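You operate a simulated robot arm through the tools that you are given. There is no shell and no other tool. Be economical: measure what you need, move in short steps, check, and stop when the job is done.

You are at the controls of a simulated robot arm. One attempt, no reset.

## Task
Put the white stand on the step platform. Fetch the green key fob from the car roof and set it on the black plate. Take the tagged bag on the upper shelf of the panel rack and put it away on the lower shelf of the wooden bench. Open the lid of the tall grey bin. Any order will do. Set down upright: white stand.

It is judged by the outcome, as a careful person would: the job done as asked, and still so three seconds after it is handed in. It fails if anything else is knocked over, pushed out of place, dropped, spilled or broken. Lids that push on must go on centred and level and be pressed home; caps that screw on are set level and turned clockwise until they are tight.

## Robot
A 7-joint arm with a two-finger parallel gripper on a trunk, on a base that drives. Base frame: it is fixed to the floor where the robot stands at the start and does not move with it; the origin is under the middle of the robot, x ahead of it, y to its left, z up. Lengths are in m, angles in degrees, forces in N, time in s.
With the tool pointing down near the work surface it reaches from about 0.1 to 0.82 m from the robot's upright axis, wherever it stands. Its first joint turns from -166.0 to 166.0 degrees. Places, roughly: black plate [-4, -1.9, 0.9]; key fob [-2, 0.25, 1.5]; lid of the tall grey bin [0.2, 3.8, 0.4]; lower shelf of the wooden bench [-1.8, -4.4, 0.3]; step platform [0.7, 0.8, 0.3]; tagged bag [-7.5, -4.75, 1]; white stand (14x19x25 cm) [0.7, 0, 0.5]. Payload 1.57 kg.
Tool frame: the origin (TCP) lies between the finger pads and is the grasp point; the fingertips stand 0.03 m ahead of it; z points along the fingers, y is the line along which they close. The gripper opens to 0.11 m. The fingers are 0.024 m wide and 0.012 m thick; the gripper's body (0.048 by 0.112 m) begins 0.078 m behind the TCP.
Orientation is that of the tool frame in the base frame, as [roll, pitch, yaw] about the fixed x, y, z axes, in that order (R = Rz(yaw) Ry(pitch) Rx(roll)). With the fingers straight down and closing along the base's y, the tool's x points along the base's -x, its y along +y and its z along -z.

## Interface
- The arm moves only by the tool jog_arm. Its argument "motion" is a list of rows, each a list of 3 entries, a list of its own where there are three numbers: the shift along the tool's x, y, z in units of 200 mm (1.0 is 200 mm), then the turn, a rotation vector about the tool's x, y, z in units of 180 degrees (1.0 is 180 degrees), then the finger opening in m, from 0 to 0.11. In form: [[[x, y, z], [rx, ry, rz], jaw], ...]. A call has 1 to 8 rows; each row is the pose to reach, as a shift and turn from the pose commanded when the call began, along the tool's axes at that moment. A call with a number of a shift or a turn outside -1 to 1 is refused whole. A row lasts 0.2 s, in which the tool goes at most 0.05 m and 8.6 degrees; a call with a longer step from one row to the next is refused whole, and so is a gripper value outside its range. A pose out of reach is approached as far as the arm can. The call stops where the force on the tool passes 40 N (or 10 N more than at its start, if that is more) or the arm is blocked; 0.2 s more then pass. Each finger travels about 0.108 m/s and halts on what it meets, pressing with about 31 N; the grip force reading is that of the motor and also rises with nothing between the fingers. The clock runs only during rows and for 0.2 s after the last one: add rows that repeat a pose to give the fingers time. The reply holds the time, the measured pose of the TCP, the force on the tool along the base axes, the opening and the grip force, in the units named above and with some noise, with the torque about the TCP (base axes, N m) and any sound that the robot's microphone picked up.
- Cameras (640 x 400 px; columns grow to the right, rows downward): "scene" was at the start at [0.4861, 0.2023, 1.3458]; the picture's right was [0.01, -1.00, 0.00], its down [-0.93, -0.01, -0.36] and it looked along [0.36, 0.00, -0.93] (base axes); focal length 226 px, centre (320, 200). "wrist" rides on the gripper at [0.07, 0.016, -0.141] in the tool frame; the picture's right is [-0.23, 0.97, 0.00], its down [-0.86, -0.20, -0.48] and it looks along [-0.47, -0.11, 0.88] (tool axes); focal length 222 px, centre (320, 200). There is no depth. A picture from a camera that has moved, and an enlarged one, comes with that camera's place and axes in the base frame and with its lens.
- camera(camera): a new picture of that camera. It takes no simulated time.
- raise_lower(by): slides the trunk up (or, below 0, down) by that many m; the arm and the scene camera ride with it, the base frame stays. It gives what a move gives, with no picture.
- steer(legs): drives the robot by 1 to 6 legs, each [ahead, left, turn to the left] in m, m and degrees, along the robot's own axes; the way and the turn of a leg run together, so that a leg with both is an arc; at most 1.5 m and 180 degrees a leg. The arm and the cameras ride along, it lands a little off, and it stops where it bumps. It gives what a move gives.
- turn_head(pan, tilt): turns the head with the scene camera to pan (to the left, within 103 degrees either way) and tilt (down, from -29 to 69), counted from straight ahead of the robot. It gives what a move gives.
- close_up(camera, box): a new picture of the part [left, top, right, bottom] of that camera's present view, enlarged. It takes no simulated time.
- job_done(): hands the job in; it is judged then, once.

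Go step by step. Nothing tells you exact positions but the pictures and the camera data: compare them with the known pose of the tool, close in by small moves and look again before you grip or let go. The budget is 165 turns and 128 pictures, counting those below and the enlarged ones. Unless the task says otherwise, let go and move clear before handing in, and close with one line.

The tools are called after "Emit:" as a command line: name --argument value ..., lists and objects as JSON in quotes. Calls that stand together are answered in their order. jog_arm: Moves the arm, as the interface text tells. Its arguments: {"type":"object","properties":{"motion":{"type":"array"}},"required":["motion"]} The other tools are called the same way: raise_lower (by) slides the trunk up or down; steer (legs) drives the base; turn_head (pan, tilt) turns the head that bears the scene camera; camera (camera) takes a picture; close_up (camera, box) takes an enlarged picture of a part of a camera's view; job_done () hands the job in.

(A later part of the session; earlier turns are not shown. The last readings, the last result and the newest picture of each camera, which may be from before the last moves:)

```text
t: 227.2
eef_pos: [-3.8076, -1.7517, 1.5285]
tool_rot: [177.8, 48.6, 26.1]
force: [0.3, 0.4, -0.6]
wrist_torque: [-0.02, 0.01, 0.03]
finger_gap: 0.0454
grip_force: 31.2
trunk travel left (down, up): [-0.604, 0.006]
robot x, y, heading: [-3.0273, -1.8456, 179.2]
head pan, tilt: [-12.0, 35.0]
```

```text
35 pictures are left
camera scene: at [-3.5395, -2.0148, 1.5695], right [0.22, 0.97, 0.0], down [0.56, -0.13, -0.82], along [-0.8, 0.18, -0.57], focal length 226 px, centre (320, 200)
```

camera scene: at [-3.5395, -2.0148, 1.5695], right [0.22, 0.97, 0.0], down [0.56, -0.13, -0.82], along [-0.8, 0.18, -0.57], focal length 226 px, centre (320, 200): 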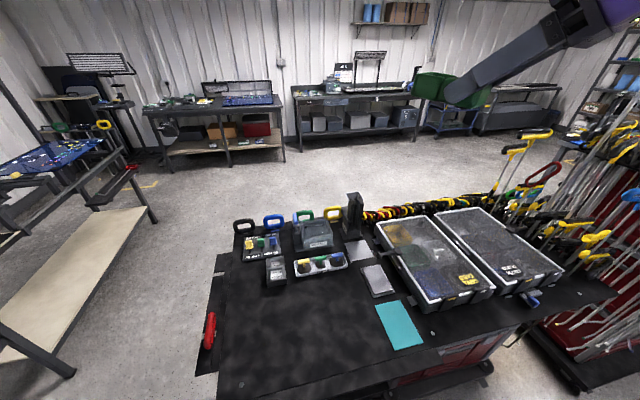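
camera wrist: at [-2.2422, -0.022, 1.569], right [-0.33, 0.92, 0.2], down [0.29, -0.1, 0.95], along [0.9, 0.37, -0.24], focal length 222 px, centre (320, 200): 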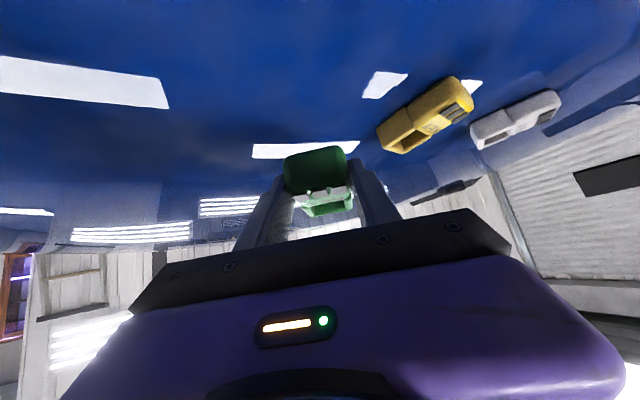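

Emit:
close_up --camera "scene" --box '[210, 200, 440, 370]'

```text
2.35 times, centred on (325, 285) of scene
camera zoom: at [-3.5395, -2.0148, 1.5695], right [0.22, 0.97, 0.0], down [0.56, -0.13, -0.82], along [-0.8, 0.18, -0.57], focal length 533 px, centre (308, 0)
```

zoom: 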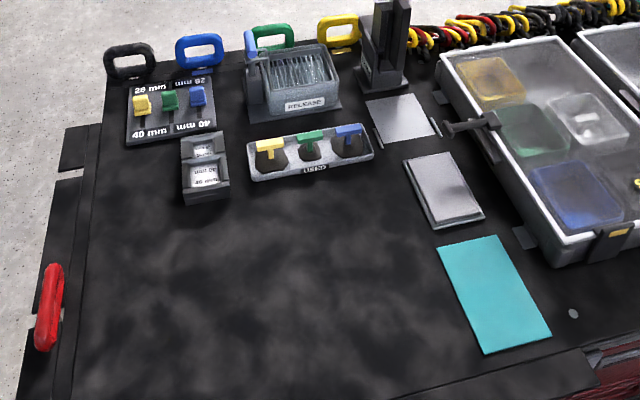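

Emit:
steer --legs '[[0.2, 0.0, 0]]'

Emit:
turn_head --pan -10 --tilt 60

Emit:
camera --camera "scene"

```text
t: 228.8
eef_pos: [-4.0086, -1.7437, 1.5263]
tool_rot: [177.7, 48.6, 25.8]
force: [0.1, -0.5, -0.1]
wrist_torque: [-0.02, 0.0, 0.01]
finger_gap: 0.0452
grip_force: 31.0
trunk travel left (down, up): [-0.604, 0.006]
robot x, y, heading: [-3.228, -1.8402, 178.6]
head pan, tilt: [-12.0, 35.0]
```

```text
t: 229.7
eef_pos: [-4.0088, -1.7449, 1.5268]
tool_rot: [177.7, 48.5, 25.7]
force: [0.1, -0.2, 0.4]
wrist_torque: [0.02, -0.02, 0.01]
finger_gap: 0.0453
grip_force: 31.1
trunk travel left (down, up): [-0.604, 0.006]
robot x, y, heading: [-3.2274, -1.8392, 178.9]
head pan, tilt: [-10.0, 60.0]
```

```text
33 pictures are left
camera scene: at [-3.7215, -2.0165, 1.5352], right [0.19, 0.98, 0.0], down [0.85, -0.17, -0.5], along [-0.49, 0.1, -0.87], focal length 226 px, centre (320, 200)
```

scene: 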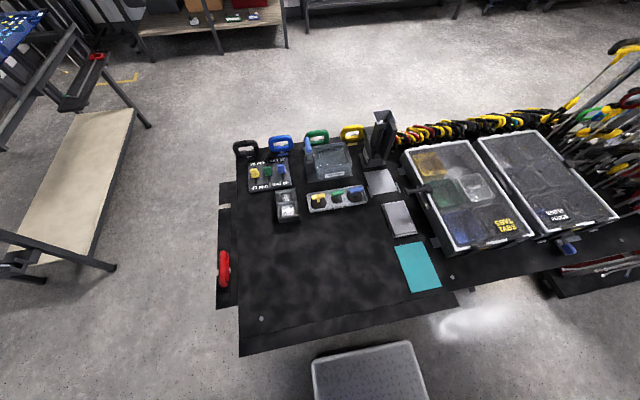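

Emit:
close_up --camera "scene" --box '[290, 160, 450, 290]'

```text
3.08 times, centred on (370, 225) of scene
camera zoom: at [-3.7215, -2.0165, 1.5352], right [0.19, 0.98, 0.0], down [0.85, -0.17, -0.5], along [-0.49, 0.1, -0.87], focal length 697 px, centre (166, 123)
```

zoom: 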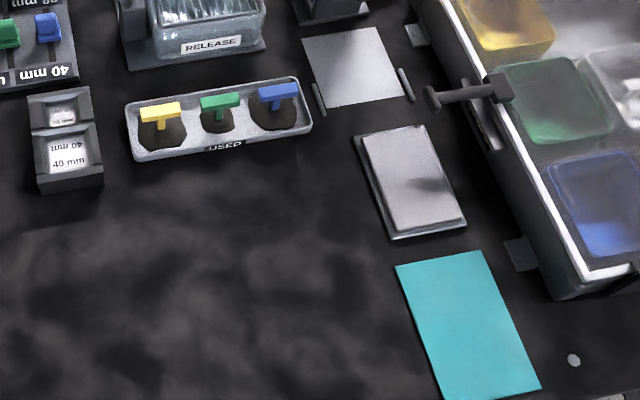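

The table top is black, with silver, grey/black-edged and teal plates lying on it. I need another angle to tell which one is the "black plate".

Emit:
camera --camera "wrist"

Emit:
turn_head --pan -60 --tilt 55

Emit:
camera --camera "scene"

```text
31 pictures are left
camera wrist: at [-3.8667, -1.6879, 1.5692], right [0.32, -0.93, 0.2], down [-0.29, 0.1, 0.95], along [-0.9, -0.36, -0.23], focal length 222 px, centre (320, 200)
```

wrist: 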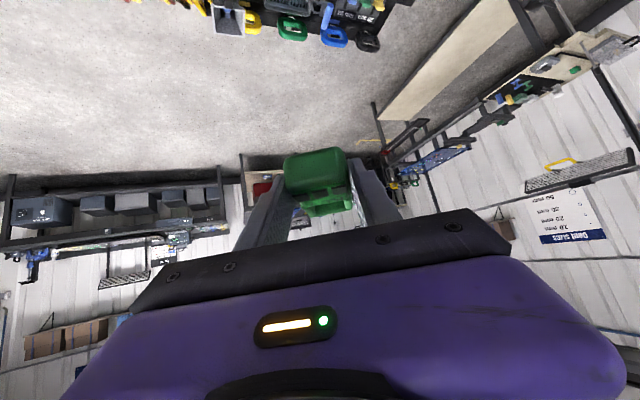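

```text
t: 230.9
eef_pos: [-4.0087, -1.7447, 1.5274]
tool_rot: [177.6, 48.4, 25.7]
force: [0.4, -0.5, -1.6]
wrist_torque: [0.05, -0.01, 0.0]
finger_gap: 0.0452
grip_force: 31.0
trunk travel left (down, up): [-0.604, 0.006]
robot x, y, heading: [-3.2292, -1.8381, 178.8]
head pan, tilt: [-60.0, 55.0]
```

```text
30 pictures are left
camera scene: at [-3.691, -1.9662, 1.5412], right [0.87, 0.48, 0.0], down [0.4, -0.72, -0.57], along [-0.28, 0.5, -0.82], focal length 226 px, centre (320, 200)
```

scene: 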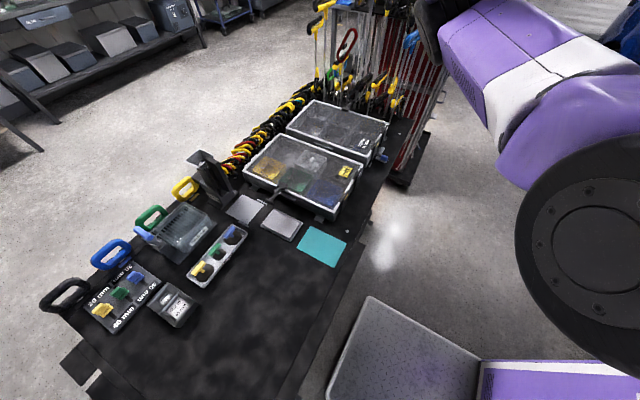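

Emit:
close_up --camera "scene" --box '[215, 180, 355, 270]'

Emit:
close_up --camera "scene" --box '[40, 230, 350, 400]'

```text
4.44 times, centred on (285, 225) of scene
camera zoom: at [-3.691, -1.9662, 1.5412], right [0.87, 0.48, 0.0], down [0.4, -0.72, -0.57], along [-0.28, 0.5, -0.82], focal length 1006 px, centre (476, 89)
```

zoom: 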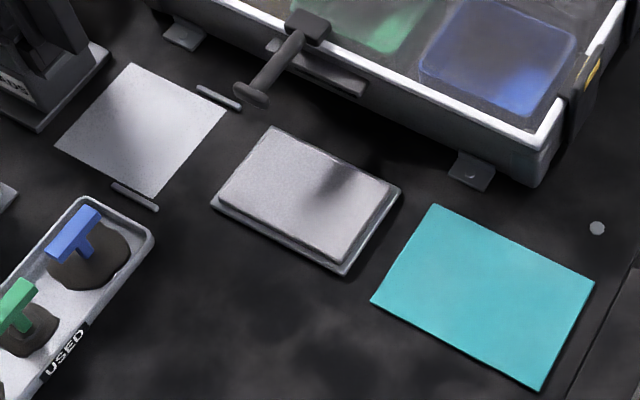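

```text
2.06 times, centred on (195, 315) of scene
camera zoom: at [-3.691, -1.9662, 1.5412], right [0.87, 0.48, 0.0], down [0.4, -0.72, -0.57], along [-0.28, 0.5, -0.82], focal length 467 px, centre (578, -37)
```

zoom: 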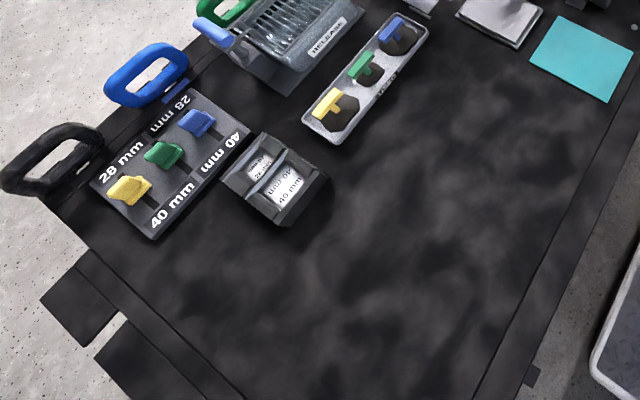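

No separate black plate shows up. The large, framed, empty black top near (-4,-1.95) matches the given place, so I take that as the black plate. I'll bring the fob over its free area at about (-3.93,-1.95) and lower the trunk.

Emit:
jog_arm --motion '[[[0, 0.2, 0], [0, 0, 0], 0.02], [[-0.02, 0.4, 0.02], [0, 0, 0], 0.02], [[-0.04, 0.6, 0.04], [0, 0, 0], 0.02], [[-0.06, 0.8, 0.067], [0, 0, 0], 0.02], [[-0.06, 1.0, 0.067], [0, 0, 0], 0.02]]'

Emit:
raise_lower --by -0.35

Emit:
turn_head --pan -15 --tilt 60

Emit:
camera --camera "scene"

```text
t: 232.1
eef_pos: [-3.9486, -1.9305, 1.4978]
tool_rot: [177.6, 48.5, 25.6]
force: [-0.4, -0.1, -0.4]
wrist_torque: [0.0, -0.01, 0.01]
finger_gap: 0.0453
grip_force: 31.1
out of reach, approached as far as the arm can: row 2, 3, 4, 5
trunk travel left (down, up): [-0.604, 0.006]
robot x, y, heading: [-3.227, -1.8388, 179.2]
head pan, tilt: [-60.0, 55.0]
```

```text
t: 235.5
eef_pos: [-3.9496, -1.9317, 1.1483]
tool_rot: [177.7, 48.6, 25.9]
force: [0.3, 0.3, -0.4]
wrist_torque: [0.02, -0.02, 0.01]
finger_gap: 0.0454
grip_force: 31.0
trunk travel left (down, up): [-0.254, 0.356]
robot x, y, heading: [-3.2309, -1.8373, 178.9]
head pan, tilt: [-60.0, 55.0]
```

```text
t: 236.6
eef_pos: [-3.9489, -1.9324, 1.1496]
tool_rot: [177.6, 48.6, 25.8]
force: [-0.4, -0.1, -0.8]
wrist_torque: [0.02, -0.01, -0.01]
finger_gap: 0.0453
grip_force: 31.2
trunk travel left (down, up): [-0.254, 0.356]
robot x, y, heading: [-3.2285, -1.8388, 179.2]
head pan, tilt: [-15.0, 60.0]
```

```text
27 pictures are left
camera scene: at [-3.7201, -2.0108, 1.1852], right [0.28, 0.96, 0.0], down [0.83, -0.24, -0.5], along [-0.48, 0.14, -0.87], focal length 226 px, centre (320, 200)
```

scene: 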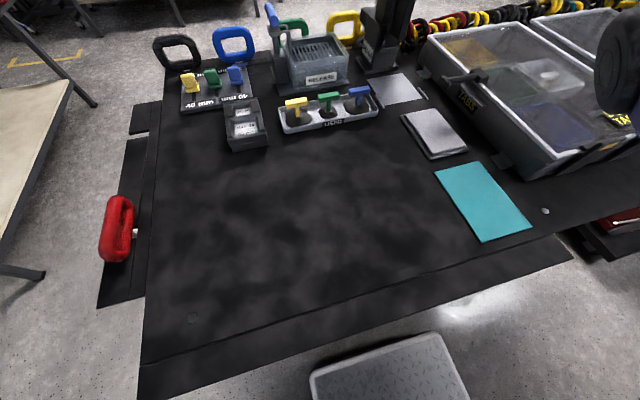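

The free black area is clear. I'll shift slightly away from the head, then lower the fob.

Emit:
jog_arm --motion '[[[0.035, -0.11, -0.04], [0, 0, 0], 0.02], [[0.07, -0.225, -0.08], [0, 0, 0], 0.02], [[0.21, -0.225, 0.045], [0, 0, 0], 0.02], [[0.35, -0.225, 0.17], [0, 0, 0], 0.02], [[0.49, -0.225, 0.295], [0, 0, 0], 0.02], [[0.628, -0.225, 0.42], [0, 0, 0], 0.02]]'

Emit:
camera --camera "wrist"

Emit:
camera --camera "scene"

```text
t: 238.0
eef_pos: [-3.9648, -1.8858, 1.0027]
tool_rot: [177.6, 48.6, 25.9]
force: [0.8, 0.8, -0.6]
wrist_torque: [0.05, 0.0, 0.01]
finger_gap: 0.0454
grip_force: 30.6
out of reach, approached as far as the arm can: row 6
trunk travel left (down, up): [-0.254, 0.356]
robot x, y, heading: [-3.2281, -1.8363, 178.8]
head pan, tilt: [-15.0, 60.0]
```

```text
26 pictures are left
camera wrist: at [-3.8228, -1.8285, 1.0444], right [0.32, -0.93, 0.2], down [-0.29, 0.1, 0.95], along [-0.9, -0.36, -0.24], focal length 222 px, centre (320, 200)
```

wrist: 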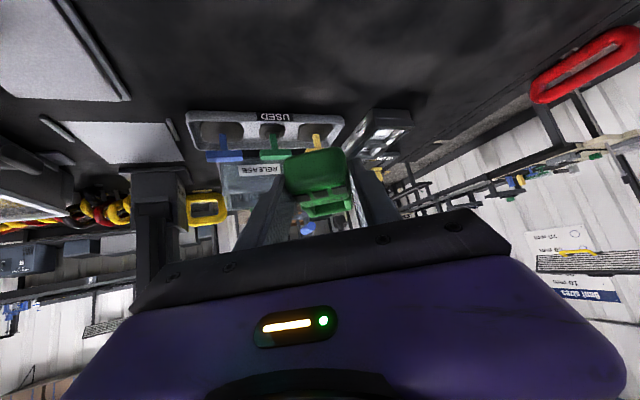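

```text
25 pictures are left
camera scene: at [-3.72, -2.0108, 1.1853], right [0.28, 0.96, 0.0], down [0.83, -0.24, -0.5], along [-0.48, 0.14, -0.87], focal length 226 px, centre (320, 200)
```

scene: 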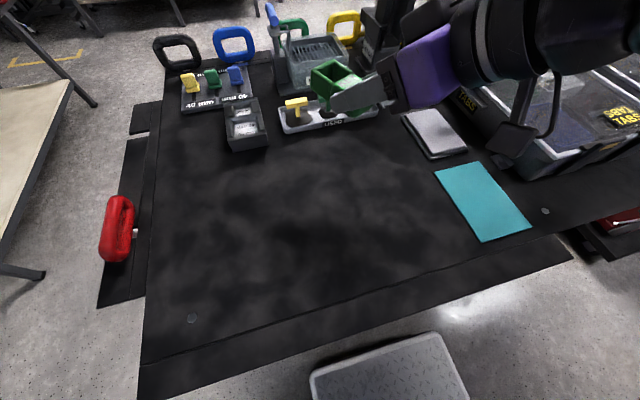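

The fob is about 10 cm above the surface but near the "USED" tray. I'll pull it back 7 cm toward me, then descend with the trunk.

Emit:
jog_arm --motion '[[[0.055, 0.1, -0.06], [0, 0, 0], 0.02], [[0.11, 0.2, -0.12], [0, 0, 0], 0.02], [[0.167, 0.285, -0.186], [0, 0, 0], 0.02]]'

Emit:
raise_lower --by -0.085

Emit:
camera --camera "scene"

```text
t: 238.8
eef_pos: [-3.9562, -1.907, 1.0307]
tool_rot: [177.7, 48.6, 25.8]
force: [0.1, 0.3, -1.2]
wrist_torque: [0.02, -0.03, 0.0]
finger_gap: 0.045
grip_force: 30.9
out of reach, approached as far as the arm can: row 1, 2, 3
trunk travel left (down, up): [-0.254, 0.356]
robot x, y, heading: [-3.2294, -1.8357, 178.7]
head pan, tilt: [-15.0, 60.0]
```

```text
t: 240.0
eef_pos: [-3.9563, -1.9056, 0.9448]
tool_rot: [177.6, 48.6, 25.7]
force: [0.7, 0.5, -1.1]
wrist_torque: [0.03, -0.06, 0.0]
finger_gap: 0.045
grip_force: 30.9
trunk travel left (down, up): [-0.169, 0.441]
robot x, y, heading: [-3.2318, -1.8378, 178.8]
head pan, tilt: [-15.0, 60.0]
```

```text
24 pictures are left
camera scene: at [-3.7201, -2.0109, 1.1002], right [0.28, 0.96, 0.0], down [0.83, -0.24, -0.5], along [-0.48, 0.14, -0.87], focal length 226 px, centre (320, 200)
```

scene: 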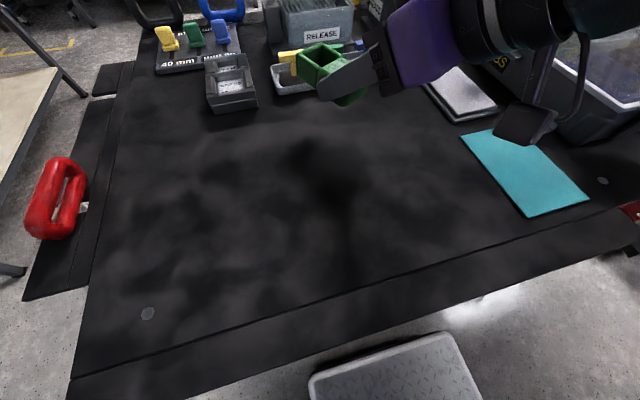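

Emit:
steer --legs '[[-0.07, 0.03, 0]]'

Emit:
raise_lower --by -0.04

Emit:
camera --camera "scene"

```text
t: 241.1
eef_pos: [-3.8846, -1.9376, 0.9452]
tool_rot: [177.6, 48.5, 25.8]
force: [-0.4, 0.4, -0.8]
wrist_torque: [-0.01, 0.02, -0.01]
finger_gap: 0.0454
grip_force: 30.3
trunk travel left (down, up): [-0.169, 0.441]
robot x, y, heading: [-3.1552, -1.8691, 178.7]
head pan, tilt: [-15.0, 60.0]
```

```text
t: 241.9
eef_pos: [-3.8851, -1.9375, 0.9042]
tool_rot: [177.6, 48.5, 25.8]
force: [-0.2, 0.1, -1.0]
wrist_torque: [0.02, 0.01, 0.01]
finger_gap: 0.0453
grip_force: 31.2
trunk travel left (down, up): [-0.129, 0.481]
robot x, y, heading: [-3.1592, -1.8744, 179.2]
head pan, tilt: [-15.0, 60.0]
```

```text
23 pictures are left
camera scene: at [-3.6483, -2.0425, 1.0602], right [0.28, 0.96, 0.0], down [0.83, -0.24, -0.5], along [-0.48, 0.14, -0.87], focal length 226 px, centre (320, 200)
```

scene: 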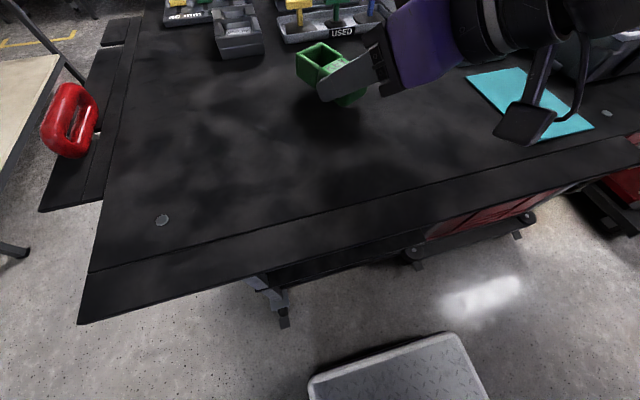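

Emit:
jog_arm --motion '[[[0.019, 0, 0.017], [0, 0, 0], 0.02], [[0.037, 0, 0.033], [0, 0, 0], 0.02]]'

Emit:
close_up --camera "scene" --box '[250, 20, 430, 140]'

```text
t: 242.5
eef_pos: [-3.8882, -1.9373, 0.8954]
tool_rot: [177.7, 48.5, 25.8]
force: [0.4, 0.0, -0.4]
wrist_torque: [-0.01, -0.01, -0.01]
finger_gap: 0.0452
grip_force: 31.0
trunk travel left (down, up): [-0.129, 0.481]
robot x, y, heading: [-3.1569, -1.8687, 178.9]
head pan, tilt: [-15.0, 60.0]
```

```text
3.33 times, centred on (340, 80) of scene
camera zoom: at [-3.6483, -2.0425, 1.0602], right [0.28, 0.96, 0.0], down [0.83, -0.24, -0.5], along [-0.48, 0.14, -0.87], focal length 755 px, centre (253, 600)
```

zoom: 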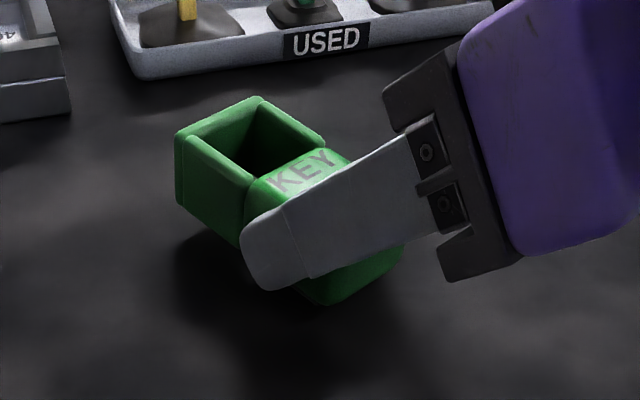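

Emit:
jog_arm --motion '[[[0.012, 0, 0.011], [0, 0, 0], 0.02], [[0.024, 0, 0.022], [0, 0, 0], 0.02], [[0.037, 0, 0.033], [0, 0, 0], 0.02]]'

Emit:
jog_arm --motion '[[[0.01, 0, 0.009], [0, 0, 0], 0.02], [[0.02, 0, 0.018], [0, 0, 0], 0.02]]'

```text
t: 243.3
eef_pos: [-3.891, -1.9366, 0.8884]
tool_rot: [177.8, 48.8, 25.9]
force: [7.3, -4.7, 28.0]
wrist_torque: [0.47, -0.04, -0.13]
finger_gap: 0.0455
grip_force: 31.0
out of reach, approached as far as the arm can: row 1, 2, 3
trunk travel left (down, up): [-0.129, 0.481]
robot x, y, heading: [-3.1582, -1.8708, 178.8]
head pan, tilt: [-15.0, 60.0]
```

```text
t: 243.7
eef_pos: [-3.8926, -1.937, 0.8897]
tool_rot: [177.7, 49.2, 26.0]
force: [1.5, 0.6, 15.5]
wrist_torque: [0.4, 0.01, -0.05]
finger_gap: 0.0456
grip_force: 31.7
trunk travel left (down, up): [-0.129, 0.481]
robot x, y, heading: [-3.1543, -1.8715, 179.2]
head pan, tilt: [-15.0, 60.0]
stopped in row 1: the force on the tool passed its limit at 44 N (the readings are from after the stop); the commanded pose is now the measured one
```

The fob is on the surface. I'll relax slightly, open, and retreat upward along the tool.

Emit:
jog_arm --motion '[[[-0.008, 0, -0.007], [0, 0, 0], 0.02], [[-0.008, 0, -0.007], [0, 0, 0], 0.05], [[-0.008, 0, -0.007], [0, 0, 0], 0.07], [[-0.008, 0, -0.007], [0, 0, 0], 0.08], [[-0.008, 0, -0.007], [0, 0, 0], 0.08]]'

Emit:
jog_arm --motion '[[[0, 0, -0.1], [0, 0, 0], 0.08], [[0, 0, -0.25], [0, 0, 0], 0.08], [[-0.05, 0, -0.4], [0, 0, 0], 0.08], [[-0.1, 0, -0.55], [0, 0, 0], 0.08]]'

Emit:
camera --camera "scene"

```text
t: 244.9
eef_pos: [-3.8921, -1.9363, 0.8899]
tool_rot: [177.7, 48.8, 25.9]
force: [0.4, 0.5, 0.5]
wrist_torque: [0.06, 0.01, -0.06]
finger_gap: 0.0795
grip_force: 0.1
trunk travel left (down, up): [-0.129, 0.481]
robot x, y, heading: [-3.1611, -1.8707, 179.3]
head pan, tilt: [-15.0, 60.0]
```

```text
t: 245.9
eef_pos: [-3.8322, -1.9004, 0.9789]
tool_rot: [177.6, 48.7, 26.0]
force: [0.3, -0.2, 0.3]
wrist_torque: [-0.03, -0.01, -0.01]
finger_gap: 0.08
grip_force: 0.1
out of reach, approached as far as the arm can: row 1, 2, 3, 4
trunk travel left (down, up): [-0.129, 0.481]
robot x, y, heading: [-3.1574, -1.8678, 178.8]
head pan, tilt: [-15.0, 60.0]
```

```text
21 pictures are left
camera scene: at [-3.6482, -2.0426, 1.0601], right [0.28, 0.96, 0.0], down [0.83, -0.24, -0.5], along [-0.48, 0.14, -0.87], focal length 226 px, centre (320, 200)
```

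scene: 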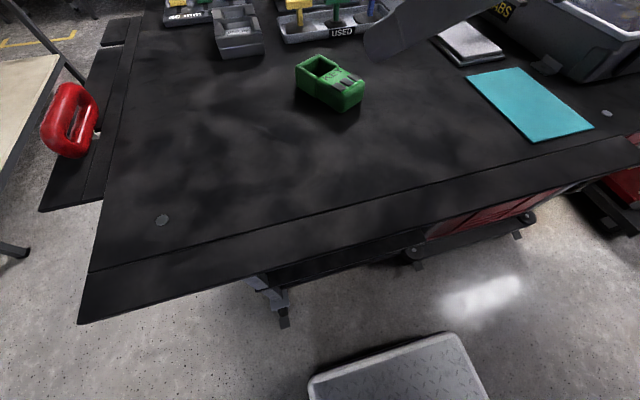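

The fob is set down on the black plate. Now for the tagged bag: I'll raise the trunk, back off, and drive down the corridor between the cart and the wooden bench.

Emit:
raise_lower --by 0.4

Emit:
steer --legs '[[-0.12, 0, 0], [0, 0.97, 1], [1.3, 0, 0]]'

Emit:
turn_head --pan 30 --tilt 25

Emit:
camera --camera "scene"

```text
t: 249.7
eef_pos: [-3.8323, -1.9018, 1.3782]
tool_rot: [177.6, 48.8, 26.0]
force: [0.1, -0.7, -1.2]
wrist_torque: [-0.01, 0.04, 0.0]
finger_gap: 0.08
grip_force: 0.0
trunk travel left (down, up): [-0.529, 0.081]
robot x, y, heading: [-3.1556, -1.8722, 179.0]
head pan, tilt: [-15.0, 60.0]
```

```text
t: 261.7
eef_pos: [-5.03, -2.8233, 1.3794]
tool_rot: [177.7, 48.8, 24.4]
force: [0.1, -0.5, -0.5]
wrist_torque: [-0.01, 0.02, -0.03]
finger_gap: 0.08
grip_force: 0.0
trunk travel left (down, up): [-0.529, 0.081]
robot x, y, heading: [-4.3538, -2.8126, 177.0]
head pan, tilt: [-15.0, 60.0]
```

```text
t: 262.9
eef_pos: [-5.0305, -2.8218, 1.3795]
tool_rot: [177.6, 48.7, 24.3]
force: [-0.2, -0.7, -0.7]
wrist_torque: [0.0, -0.01, 0.03]
finger_gap: 0.0801
grip_force: 0.0
trunk travel left (down, up): [-0.529, 0.081]
robot x, y, heading: [-4.3547, -2.8131, 177.2]
head pan, tilt: [30.0, 25.0]
```

```text
20 pictures are left
camera scene: at [-4.8698, -3.0322, 1.5102], right [-0.46, 0.89, 0.0], down [0.38, 0.19, -0.91], along [-0.81, -0.41, -0.42], focal length 226 px, centre (320, 200)
```

scene: 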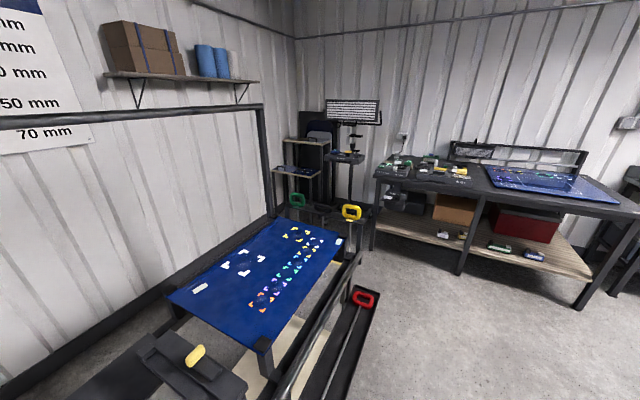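

Emit:
close_up --camera "scene" --box '[250, 90, 410, 230]'

```text
2.86 times, centred on (330, 160) of scene
camera zoom: at [-4.8698, -3.0322, 1.5102], right [-0.46, 0.89, 0.0], down [0.38, 0.19, -0.91], along [-0.81, -0.41, -0.42], focal length 647 px, centre (291, 314)
```

zoom: 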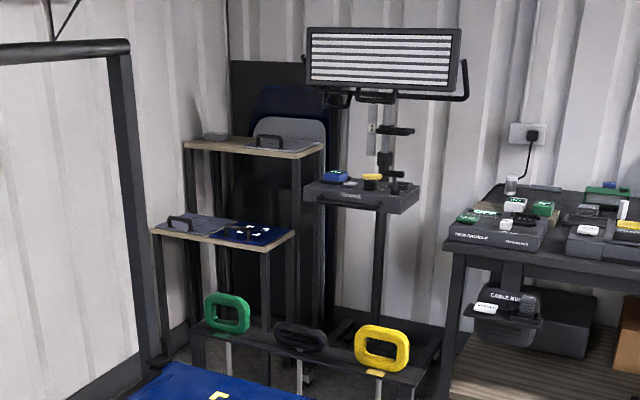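

Emit:
steer --legs '[[1.5, 0, 0], [0.4, 0, 0], [0, 0, 55]]'

Emit:
turn_head --pan -5 --tilt 30

Emit:
camera --camera "scene"

```text
t: 274.7
eef_pos: [-6.6126, -3.2576, 1.3801]
tool_rot: [177.7, 48.7, 78.5]
force: [-0.4, -0.1, -0.6]
wrist_torque: [0.02, 0.03, 0.0]
finger_gap: 0.0802
grip_force: 0.0
trunk travel left (down, up): [-0.529, 0.081]
robot x, y, heading: [-6.2257, -2.7051, -128.5]
head pan, tilt: [30.0, 25.0]
```

```text
t: 275.7
eef_pos: [-6.6129, -3.2579, 1.3792]
tool_rot: [177.5, 48.8, 78.4]
force: [0.2, 0.1, 0.2]
wrist_torque: [-0.01, -0.04, -0.01]
finger_gap: 0.0799
grip_force: 0.1
trunk travel left (down, up): [-0.529, 0.081]
robot x, y, heading: [-6.2251, -2.7058, -128.6]
head pan, tilt: [-5.0, 30.0]
```

```text
18 pictures are left
camera scene: at [-6.3942, -3.2258, 1.5023], right [-0.73, 0.69, 0.0], down [0.34, 0.36, -0.87], along [-0.6, -0.63, -0.5], focal length 226 px, centre (320, 200)
```

scene: 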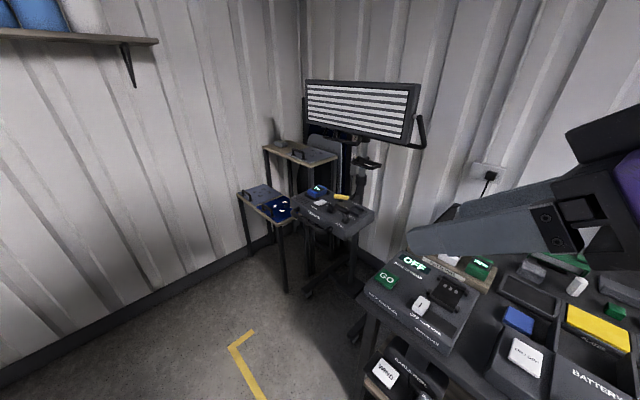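

Emit:
close_up --camera "scene" --box '[225, 115, 385, 235]'

```text
3.33 times, centred on (305, 175) of scene
camera zoom: at [-6.3942, -3.2258, 1.5023], right [-0.73, 0.69, 0.0], down [0.34, 0.36, -0.87], along [-0.6, -0.63, -0.5], focal length 755 px, centre (370, 283)
```

zoom: 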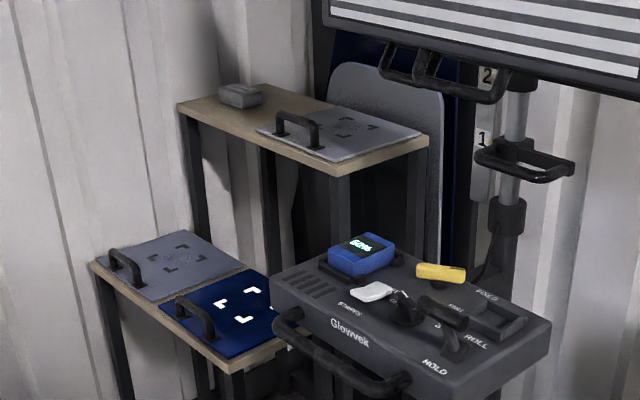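

The tagged bag appears to be the small grey item at the back-left of the upper shelf, at about (-7.40,-4.70,1.0). The shelf faces +x. I'll retract the arm to stay clear of the lamp and go to (-6.3,-4.5) facing -x.

Emit:
jog_arm --motion '[[[0.15, 0, -0.17], [0, 0, 0], 0.08], [[0.3, 0, -0.34], [0, 0, 0], 0.08], [[0.45, 0, -0.51], [0, 0, 0], 0.08], [[0.6, 0, -0.68], [0, 0, 0], 0.08], [[0.75, 0, -0.85], [0, 0, 0], 0.08]]'

Emit:
steer --legs '[[0, 0, -51.4], [-0.05, 0.9, 0], [0, 0.9, 0]]'

Emit:
turn_head --pan 5 --tilt 28

Emit:
camera --camera "scene"

```text
t: 276.7
eef_pos: [-6.628, -3.0955, 1.3173]
tool_rot: [162.9, 36.5, 72.6]
force: [-0.5, -0.9, -0.5]
wrist_torque: [0.03, -0.04, 0.03]
finger_gap: 0.0801
grip_force: 0.1
out of reach, approached as far as the arm can: row 1, 2, 3, 4
trunk travel left (down, up): [-0.529, 0.081]
robot x, y, heading: [-6.2279, -2.7027, -128.4]
head pan, tilt: [-5.0, 30.0]
stopped in row 4: the arm was blocked; the commanded pose is now the measured one
```

```text
t: 281.6
eef_pos: [-6.7585, -3.0072, 1.3177]
tool_rot: [162.7, 36.6, 21.3]
force: [0.8, -0.3, -0.8]
wrist_torque: [0.02, 0.0, -0.03]
finger_gap: 0.0803
grip_force: 0.0
trunk travel left (down, up): [-0.529, 0.081]
robot x, y, heading: [-6.2039, -3.0693, -179.8]
head pan, tilt: [-5.0, 30.0]
stopped in leg 2: the robot was blocked; the commanded pose is now the measured one
```

```text
t: 282.3
eef_pos: [-6.7583, -3.0054, 1.3181]
tool_rot: [162.8, 36.7, 21.3]
force: [0.5, 0.6, 0.1]
wrist_torque: [0.03, 0.03, 0.0]
finger_gap: 0.0799
grip_force: 0.1
trunk travel left (down, up): [-0.529, 0.081]
robot x, y, heading: [-6.1996, -3.0768, -179.8]
head pan, tilt: [5.0, 28.0]
```

```text
16 pictures are left
camera scene: at [-6.7163, -3.2837, 1.5055], right [-0.09, 1.0, 0.0], down [0.47, 0.04, -0.88], along [-0.88, -0.08, -0.47], focal length 226 px, centre (320, 200)
```

scene: 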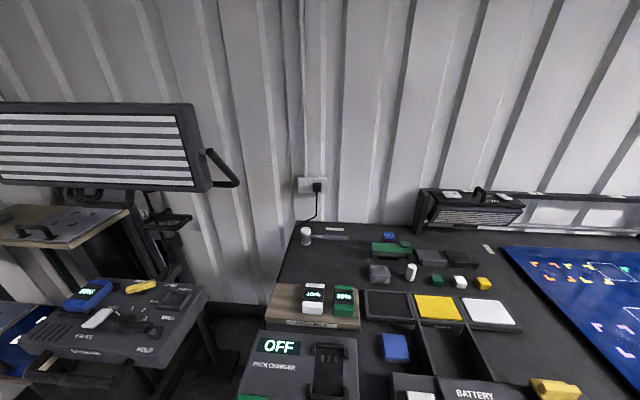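

The robot's rear corner touched the blue-mat bench end. I'll clear it by moving forward 0.2 first, then slide left.

Emit:
steer --legs '[[0.03, -0.06, 0], [0.19, 0, 0], [0, 1.45, 0]]'

Emit:
turn_head --pan -10 --tilt 38

Emit:
camera --camera "scene"

```text
t: 291.2
eef_pos: [-6.9607, -4.3989, 1.3162]
tool_rot: [162.8, 36.6, 22.5]
force: [0.0, 0.0, -0.3]
wrist_torque: [-0.01, -0.02, 0.0]
finger_gap: 0.0799
grip_force: 0.1
trunk travel left (down, up): [-0.529, 0.081]
robot x, y, heading: [-6.4051, -4.4537, -178.6]
head pan, tilt: [5.0, 28.0]
```

```text
t: 292.0
eef_pos: [-6.9593, -4.3995, 1.3176]
tool_rot: [162.8, 36.7, 22.5]
force: [-0.8, 0.5, 0.7]
wrist_torque: [-0.02, -0.01, 0.0]
finger_gap: 0.0801
grip_force: 0.0
trunk travel left (down, up): [-0.529, 0.081]
robot x, y, heading: [-6.4032, -4.452, -178.6]
head pan, tilt: [-10.0, 38.0]
```

```text
15 pictures are left
camera scene: at [-6.9074, -4.6531, 1.49], right [0.15, 0.99, 0.0], down [0.61, -0.09, -0.79], along [-0.78, 0.12, -0.62], focal length 226 px, centre (320, 200)
```

scene: 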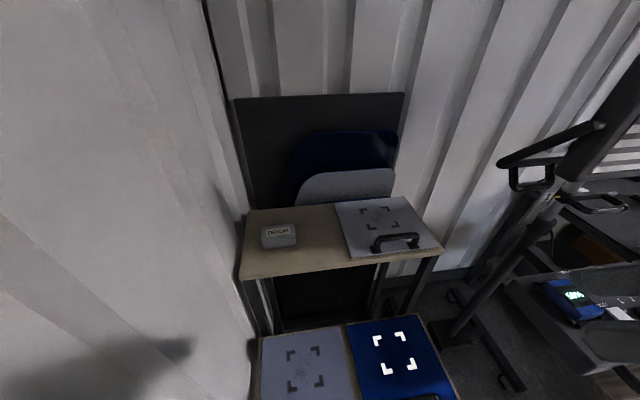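

Emit:
close_up --camera "scene" --box '[235, 195, 345, 275]'

```text
5.00 times, centred on (290, 235) of scene
camera zoom: at [-6.9074, -4.6531, 1.49], right [0.15, 0.99, 0.0], down [0.61, -0.09, -0.79], along [-0.78, 0.12, -0.62], focal length 1132 px, centre (470, 25)
```

zoom: 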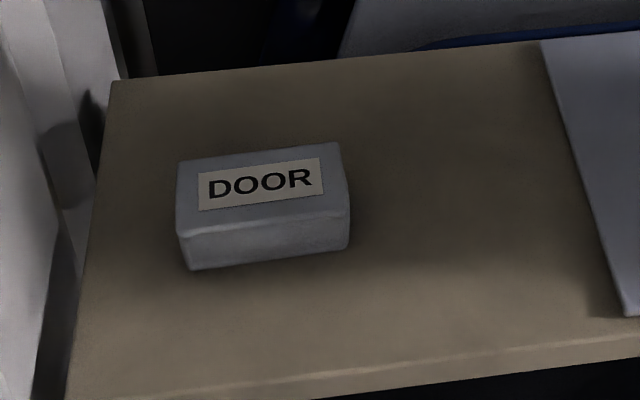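

The bag is a small brick tagged "DOOR", about 9.4 × 6 × 3.5 cm at (-7.38,-4.70,1.0). I'll set the tool to point along -x at 45° down and move the base closer.

Emit:
jog_arm --motion '[[[0, 0, 0], [0.0353, -0.012, 0.0175], 0.11], [[0, 0, 0], [0.0706, -0.024, 0.035], 0.11], [[0, 0, 0], [0.1059, -0.036, 0.0526], 0.11], [[0, 0, 0], [0.1412, -0.048, 0.07], 0.11], [[0, 0, 0], [0.1765, -0.0598, 0.0877], 0.11]]'

Emit:
steer --legs '[[0.1, 0.06, -1.4]]'

```text
t: 293.2
eef_pos: [-7.0313, -4.3311, 1.381]
tool_rot: [-179.9, 45.0, -0.1]
force: [1.5, 0.7, 0.5]
wrist_torque: [-0.01, -0.02, 0.01]
finger_gap: 0.1104
grip_force: 0.1
out of reach, approached as far as the arm can: row 1, 2, 3, 4, 5
trunk travel left (down, up): [-0.529, 0.081]
robot x, y, heading: [-6.403, -4.4583, -178.7]
head pan, tilt: [-10.0, 38.0]
```

```text
t: 294.4
eef_pos: [-7.1304, -4.3783, 1.3796]
tool_rot: [179.4, 44.6, -1.7]
force: [1.4, 0.0, -0.4]
wrist_torque: [-0.01, 0.01, 0.0]
finger_gap: 0.1099
grip_force: 0.1
trunk travel left (down, up): [-0.529, 0.081]
robot x, y, heading: [-6.5016, -4.5181, -180.1]
head pan, tilt: [-10.0, 38.0]
```

Emit:
jog_arm --motion '[[[0, 0.2, 0.05], [-0.0033, 0, -0.0033], 0.11], [[0, 0.4, 0.1], [-0.0066, 0, -0.0066], 0.11], [[0, 0.6, 0.2], [-0.0066, 0, -0.0066], 0.11], [[0, 0.8, 0.4], [-0.0066, 0, -0.0066], 0.11]]'

Emit:
jog_arm --motion '[[[0.04, 0.164, 0.12], [0, 0, 0], 0.11], [[0.08, 0.328, 0.24], [0, 0, 0], 0.11], [[0.12, 0.492, 0.36], [0, 0, 0], 0.11], [[0.16, 0.656, 0.48], [0, 0, 0], 0.11], [[0.2, 0.82, 0.6], [0, 0, 0], 0.11]]'

Emit:
camera --camera "wrist"

```text
refused: row 4 steps farther than a row can; nothing moved
```

```text
t: 295.6
eef_pos: [-7.2407, -4.5535, 1.2917]
tool_rot: [179.4, 44.5, -1.8]
force: [0.4, 0.1, 0.1]
wrist_torque: [-0.01, 0.0, 0.0]
finger_gap: 0.1099
grip_force: 0.0
out of reach, approached as far as the arm can: row 1, 2, 3, 4, 5
trunk travel left (down, up): [-0.529, 0.081]
robot x, y, heading: [-6.5014, -4.5174, -179.7]
head pan, tilt: [-10.0, 38.0]
```

```text
13 pictures are left
camera wrist: at [-7.0924, -4.5735, 1.3434], right [-0.19, -0.97, 0.17], down [-0.27, 0.21, 0.94], along [-0.95, 0.13, -0.3], focal length 222 px, centre (320, 200)
```

wrist: 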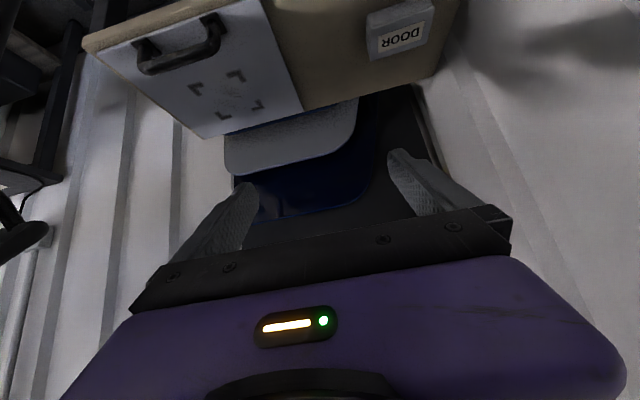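

Emit:
close_up --camera "wrist" --box '[340, 0, 460, 80]'

```text
5.00 times, centred on (400, 40) of wrist
camera zoom: at [-7.0924, -4.5735, 1.3434], right [-0.19, -0.97, 0.17], down [-0.27, 0.21, 0.94], along [-0.95, 0.13, -0.3], focal length 1111 px, centre (-80, 1000)
```

zoom: 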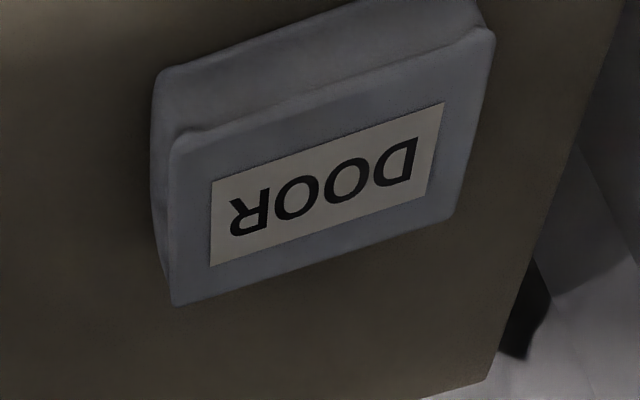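

Bag measured at 9.2 cm wide and centred at (-7.383,-4.706). I'll move to 10 cm before the grasp along the tool axis.

Emit:
jog_arm --motion '[[[0.085, 0.129, 0.165], [-0.002, 0, -0.002], 0.11], [[0.17, 0.258, 0.33], [-0.004, 0, -0.004], 0.11], [[0.255, 0.387, 0.495], [-0.006, 0, -0.006], 0.11], [[0.34, 0.516, 0.66], [-0.007, 0, -0.007], 0.11], [[0.425, 0.645, 0.825], [-0.007, 0, -0.007], 0.11], [[0.51, 0.773, 0.99], [-0.007, 0, -0.007], 0.11]]'

Emit:
camera --camera "wrist"

```text
t: 297.0
eef_pos: [-7.3113, -4.7043, 1.0814]
tool_rot: [179.5, 44.6, 0.1]
force: [-0.4, 0.3, 0.5]
wrist_torque: [-0.02, 0.01, 0.03]
finger_gap: 0.1099
grip_force: 0.0
trunk travel left (down, up): [-0.529, 0.081]
robot x, y, heading: [-6.5037, -4.5204, -180.0]
head pan, tilt: [-10.0, 38.0]
```

```text
11 pictures are left
camera wrist: at [-7.1624, -4.7187, 1.1325], right [-0.15, -0.97, 0.17], down [-0.27, 0.2, 0.94], along [-0.95, 0.1, -0.3], focal length 222 px, centre (320, 200)
```

wrist: 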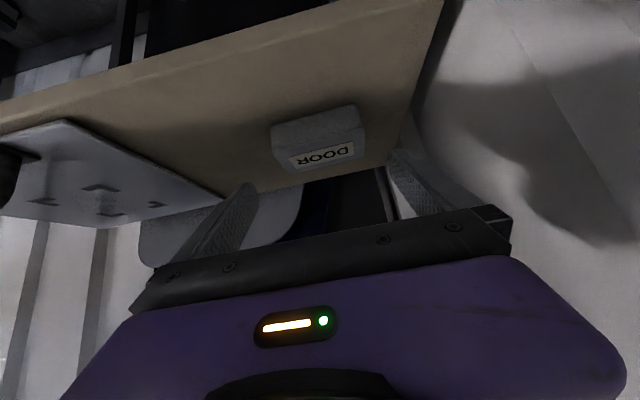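

Centred on the bag. Advance 9 cm along the tool axis, slowing at the end.

Emit:
jog_arm --motion '[[[0, 0, 0.15], [0, 0, 0], 0.11], [[0, 0, 0.28], [0, 0, 0], 0.11], [[0, 0, 0.38], [0, 0, 0], 0.11], [[0, 0, 0.44], [0, 0, 0], 0.11], [[0, 0, 0.465], [0, 0, 0], 0.11]]'

Emit:
close_up --camera "wrist" --box '[200, 80, 440, 230]'

```text
t: 298.2
eef_pos: [-7.3772, -4.7046, 1.0135]
tool_rot: [179.4, 44.7, 0.1]
force: [0.2, 0.4, -0.1]
wrist_torque: [0.01, 0.02, -0.05]
finger_gap: 0.1099
grip_force: 0.2
trunk travel left (down, up): [-0.529, 0.081]
robot x, y, heading: [-6.5017, -4.5209, -179.9]
head pan, tilt: [-10.0, 38.0]
```

```text
2.67 times, centred on (320, 155) of wrist
camera zoom: at [-7.227, -4.7196, 1.0645], right [-0.15, -0.97, 0.17], down [-0.28, 0.2, 0.94], along [-0.95, 0.1, -0.3], focal length 592 px, centre (320, 320)
```

zoom: 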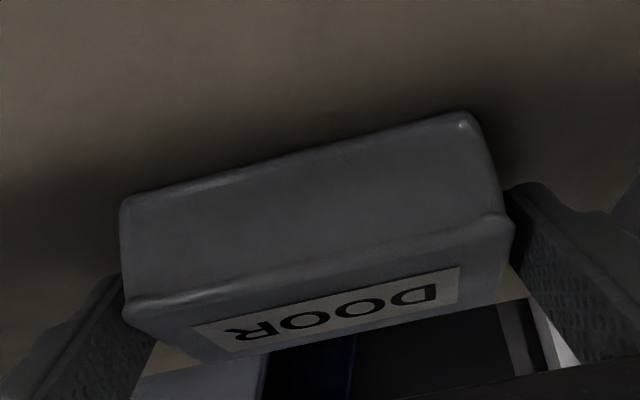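

Fingers straddle the bag. Close and lift.

Emit:
jog_arm --motion '[[[0, 0, 0], [0, 0, 0], 0.09], [[0, 0, 0], [0, 0, 0], 0.07], [[0, 0, 0], [0, 0, 0], 0.06], [[0, 0, 0], [0, 0, 0], 0.06], [[0, 0, 0], [0, 0, 0], 0.06]]'

Emit:
jog_arm --motion '[[[-0.1, 0, -0.1], [0, 0, 0], 0.06], [[-0.22, 0, -0.22], [0, 0, 0], 0.06], [[-0.35, 0, -0.35], [0, 0, 0], 0.06]]'

Emit:
camera --camera "wrist"

```text
t: 299.4
eef_pos: [-7.3754, -4.704, 1.0127]
tool_rot: [179.3, 44.6, 0.1]
force: [0.2, 0.6, 0.1]
wrist_torque: [-0.09, -0.02, 0.01]
finger_gap: 0.0996
grip_force: 31.1
trunk travel left (down, up): [-0.529, 0.081]
robot x, y, heading: [-6.5041, -4.5218, -179.8]
head pan, tilt: [-10.0, 38.0]
```

```text
t: 300.2
eef_pos: [-7.3762, -4.7051, 1.1126]
tool_rot: [179.4, 44.5, 0.1]
force: [0.6, 0.0, -1.3]
wrist_torque: [-0.02, 0.0, -0.01]
finger_gap: 0.0998
grip_force: 30.9
trunk travel left (down, up): [-0.529, 0.081]
robot x, y, heading: [-6.5012, -4.5219, -179.7]
head pan, tilt: [-10.0, 38.0]
```

```text
9 pictures are left
camera wrist: at [-7.2272, -4.7198, 1.164], right [-0.15, -0.97, 0.17], down [-0.28, 0.2, 0.94], along [-0.95, 0.1, -0.3], focal length 222 px, centre (320, 200)
```

wrist: 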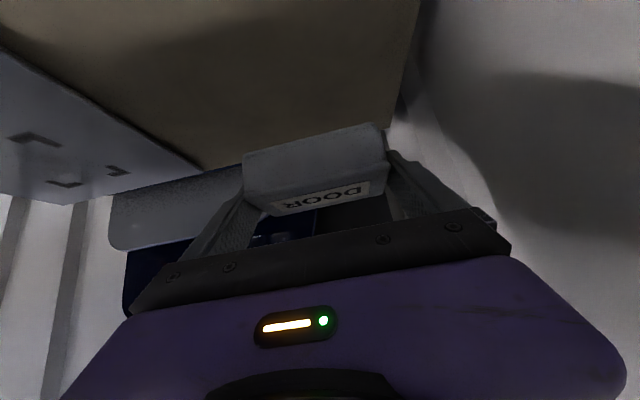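

Bag held. Now retract the arm, slide out past the lamp, and return along the corridor.

Emit:
jog_arm --motion '[[[0, 0, -0.17], [0, 0, 0], 0.06], [[0, 0, -0.35], [0, 0, 0], 0.06], [[0, 0, -0.53], [0, 0, 0], 0.06], [[0, 0, -0.7], [0, 0, 0], 0.06], [[0, 0, -0.88], [0, 0, 0], 0.06]]'

Emit:
jog_arm --motion '[[[0, -0.1, -0.15], [0, 0, 0], 0.06], [[0, -0.2, -0.3], [0, 0, 0], 0.06], [[0, -0.3, -0.45], [0, 0, 0], 0.06], [[0, -0.4, -0.6], [0, 0, 0], 0.06]]'

```text
t: 301.4
eef_pos: [-7.253, -4.7028, 1.2375]
tool_rot: [179.5, 44.6, 0.1]
force: [0.1, 0.0, -1.5]
wrist_torque: [0.02, 0.02, -0.01]
finger_gap: 0.0996
grip_force: 31.0
trunk travel left (down, up): [-0.529, 0.081]
robot x, y, heading: [-6.5017, -4.521, -179.9]
head pan, tilt: [-10.0, 38.0]
```

```text
t: 302.4
eef_pos: [-7.2333, -4.597, 1.2979]
tool_rot: [178.7, 44.6, 0.2]
force: [0.3, 0.2, -1.6]
wrist_torque: [0.02, -0.02, 0.03]
finger_gap: 0.0998
grip_force: 30.9
out of reach, approached as far as the arm can: row 1, 2, 3, 4
trunk travel left (down, up): [-0.529, 0.081]
robot x, y, heading: [-6.503, -4.5154, -179.9]
head pan, tilt: [-10.0, 38.0]
```

Emit:
steer --legs '[[-0.1, 0, 0]]'

Emit:
jog_arm --motion '[[[0, -0.2, -0.1], [0, 0, 0], 0.06], [[0, -0.4, -0.2], [0, 0, 0], 0.06], [[-0.05, -0.6, -0.35], [0, 0, 0], 0.06], [[-0.05, -0.8, -0.45], [0, 0, 0], 0.06]]'

```text
t: 303.6
eef_pos: [-7.1333, -4.5934, 1.2976]
tool_rot: [178.6, 44.5, -0.3]
force: [0.1, 0.4, -1.5]
wrist_torque: [0.01, -0.05, -0.01]
finger_gap: 0.0997
grip_force: 30.5
trunk travel left (down, up): [-0.529, 0.081]
robot x, y, heading: [-6.4006, -4.5187, 179.9]
head pan, tilt: [-10.0, 38.0]
```

```text
refused: row 3 steps farther than a row can; nothing moved
```

Emit:
jog_arm --motion '[[[0, -0.18, -0.1], [0, 0, 0], 0.06], [[0, -0.36, -0.2], [0, 0, 0], 0.06], [[0, -0.54, -0.3], [0, 0, 0], 0.06], [[0, -0.72, -0.4], [0, 0, 0], 0.06], [[0, -0.9, -0.5], [0, 0, 0], 0.06]]'

```text
t: 304.8
eef_pos: [-7.066, -4.4098, 1.3674]
tool_rot: [178.6, 44.6, 0.0]
force: [-0.5, -0.7, -1.7]
wrist_torque: [0.04, -0.03, -0.05]
finger_gap: 0.0995
grip_force: 30.8
out of reach, approached as far as the arm can: row 1, 2, 3, 4
trunk travel left (down, up): [-0.529, 0.081]
robot x, y, heading: [-6.4016, -4.5158, 180.3]
head pan, tilt: [-10.0, 38.0]
```

Emit:
steer --legs '[[-0.05, 0, 0], [0, -1.2, 0], [0, -0.6, 0], [0, 0, 90], [0, 0, 90]]'

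```text
t: 321.7
eef_pos: [-5.7075, -2.8935, 1.3673]
tool_rot: [178.7, 44.7, 176.3]
force: [-0.4, -0.3, -0.4]
wrist_torque: [-0.02, 0.03, -0.03]
finger_gap: 0.0994
grip_force: 30.9
trunk travel left (down, up): [-0.529, 0.081]
robot x, y, heading: [-6.3641, -2.7461, -3.5]
head pan, tilt: [-10.0, 38.0]
```

Emit:
steer --legs '[[1.5, 0, 3.0], [1.5, 0, 0], [0.4, 0, 0]]'

Emit:
turn_head --pan -50 --tilt 30

Emit:
camera --camera "scene"

```text
t: 338.3
eef_pos: [-2.2964, -2.9251, 1.3664]
tool_rot: [178.5, 44.8, 179.0]
force: [-0.9, -0.2, -1.2]
wrist_torque: [0.01, -0.03, 0.02]
finger_gap: 0.0994
grip_force: 31.3
trunk travel left (down, up): [-0.529, 0.081]
robot x, y, heading: [-2.9579, -2.8089, -1.2]
head pan, tilt: [-10.0, 38.0]
```

```text
t: 339.3
eef_pos: [-2.2965, -2.9254, 1.368]
tool_rot: [178.6, 44.7, 179.0]
force: [0.3, -0.4, -1.1]
wrist_torque: [0.01, -0.01, 0.02]
finger_gap: 0.0992
grip_force: 31.1
trunk travel left (down, up): [-0.529, 0.081]
robot x, y, heading: [-2.9581, -2.811, -1.1]
head pan, tilt: [-50.0, 30.0]
```

```text
8 pictures are left
camera scene: at [-2.4665, -2.6838, 1.5023], right [-0.78, -0.63, 0.0], down [-0.32, 0.39, -0.87], along [0.55, -0.67, -0.5], focal length 226 px, centre (320, 200)
```

scene: 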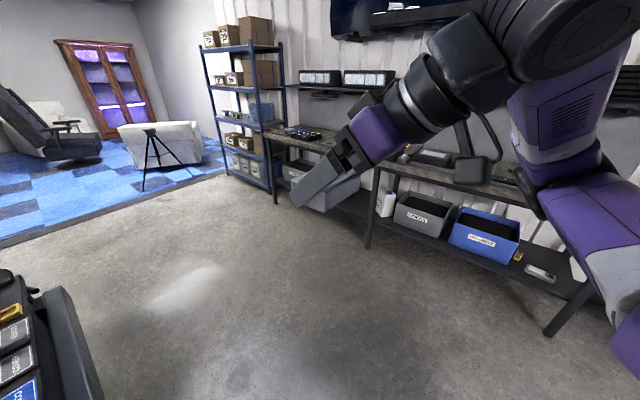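

The bench runs x≈-3.13…-0.45 with its front at y≈-4.28. Its lower shelf holds a bottle and bins in the section nearest me. I'll line up facing the bench near its middle and look at the lower shelf.

Emit:
steer --legs '[[0, -0.42, 0], [0, 0, -89], [0, 1.3, 0]]'

Emit:
raise_lower --by -0.35

Emit:
turn_head --pan 10 --tilt 40

Emit:
camera --camera "scene"

```text
t: 351.9
eef_pos: [-1.7443, -3.8767, 1.3673]
tool_rot: [178.7, 44.7, 91.3]
force: [0.0, 0.2, -0.4]
wrist_torque: [0.06, 0.0, 0.0]
finger_gap: 0.0998
grip_force: 30.9
trunk travel left (down, up): [-0.529, 0.081]
robot x, y, heading: [-1.6552, -3.2097, -88.5]
head pan, tilt: [-50.0, 30.0]
```

```text
t: 355.3
eef_pos: [-1.7453, -3.8763, 1.0164]
tool_rot: [178.5, 44.7, 91.3]
force: [0.3, 0.1, -1.1]
wrist_torque: [0.01, 0.01, -0.01]
finger_gap: 0.0992
grip_force: 30.1
trunk travel left (down, up): [-0.179, 0.431]
robot x, y, heading: [-1.6516, -3.2101, -88.5]
head pan, tilt: [-50.0, 30.0]
```

```text
t: 356.6
eef_pos: [-1.7459, -3.8766, 1.0174]
tool_rot: [178.6, 44.7, 91.4]
force: [0.2, 0.3, -1.4]
wrist_torque: [0.04, 0.0, 0.0]
finger_gap: 0.0996
grip_force: 31.5
trunk travel left (down, up): [-0.179, 0.431]
robot x, y, heading: [-1.6519, -3.211, -88.6]
head pan, tilt: [10.0, 40.0]
```

```text
7 pictures are left
camera scene: at [-1.4241, -3.7152, 1.1369], right [-0.98, -0.2, 0.0], down [-0.13, 0.63, -0.77], along [0.15, -0.75, -0.64], focal length 226 px, centre (320, 200)
```

scene: 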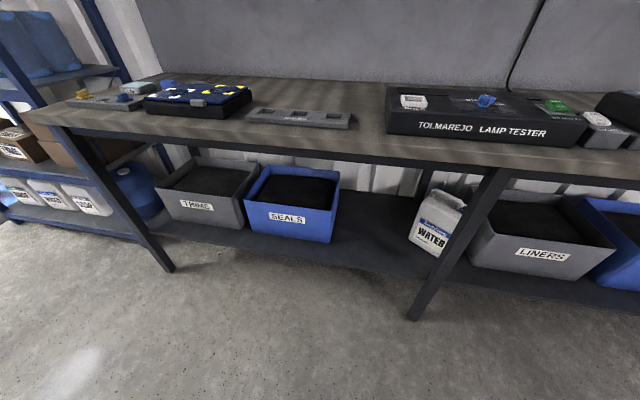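

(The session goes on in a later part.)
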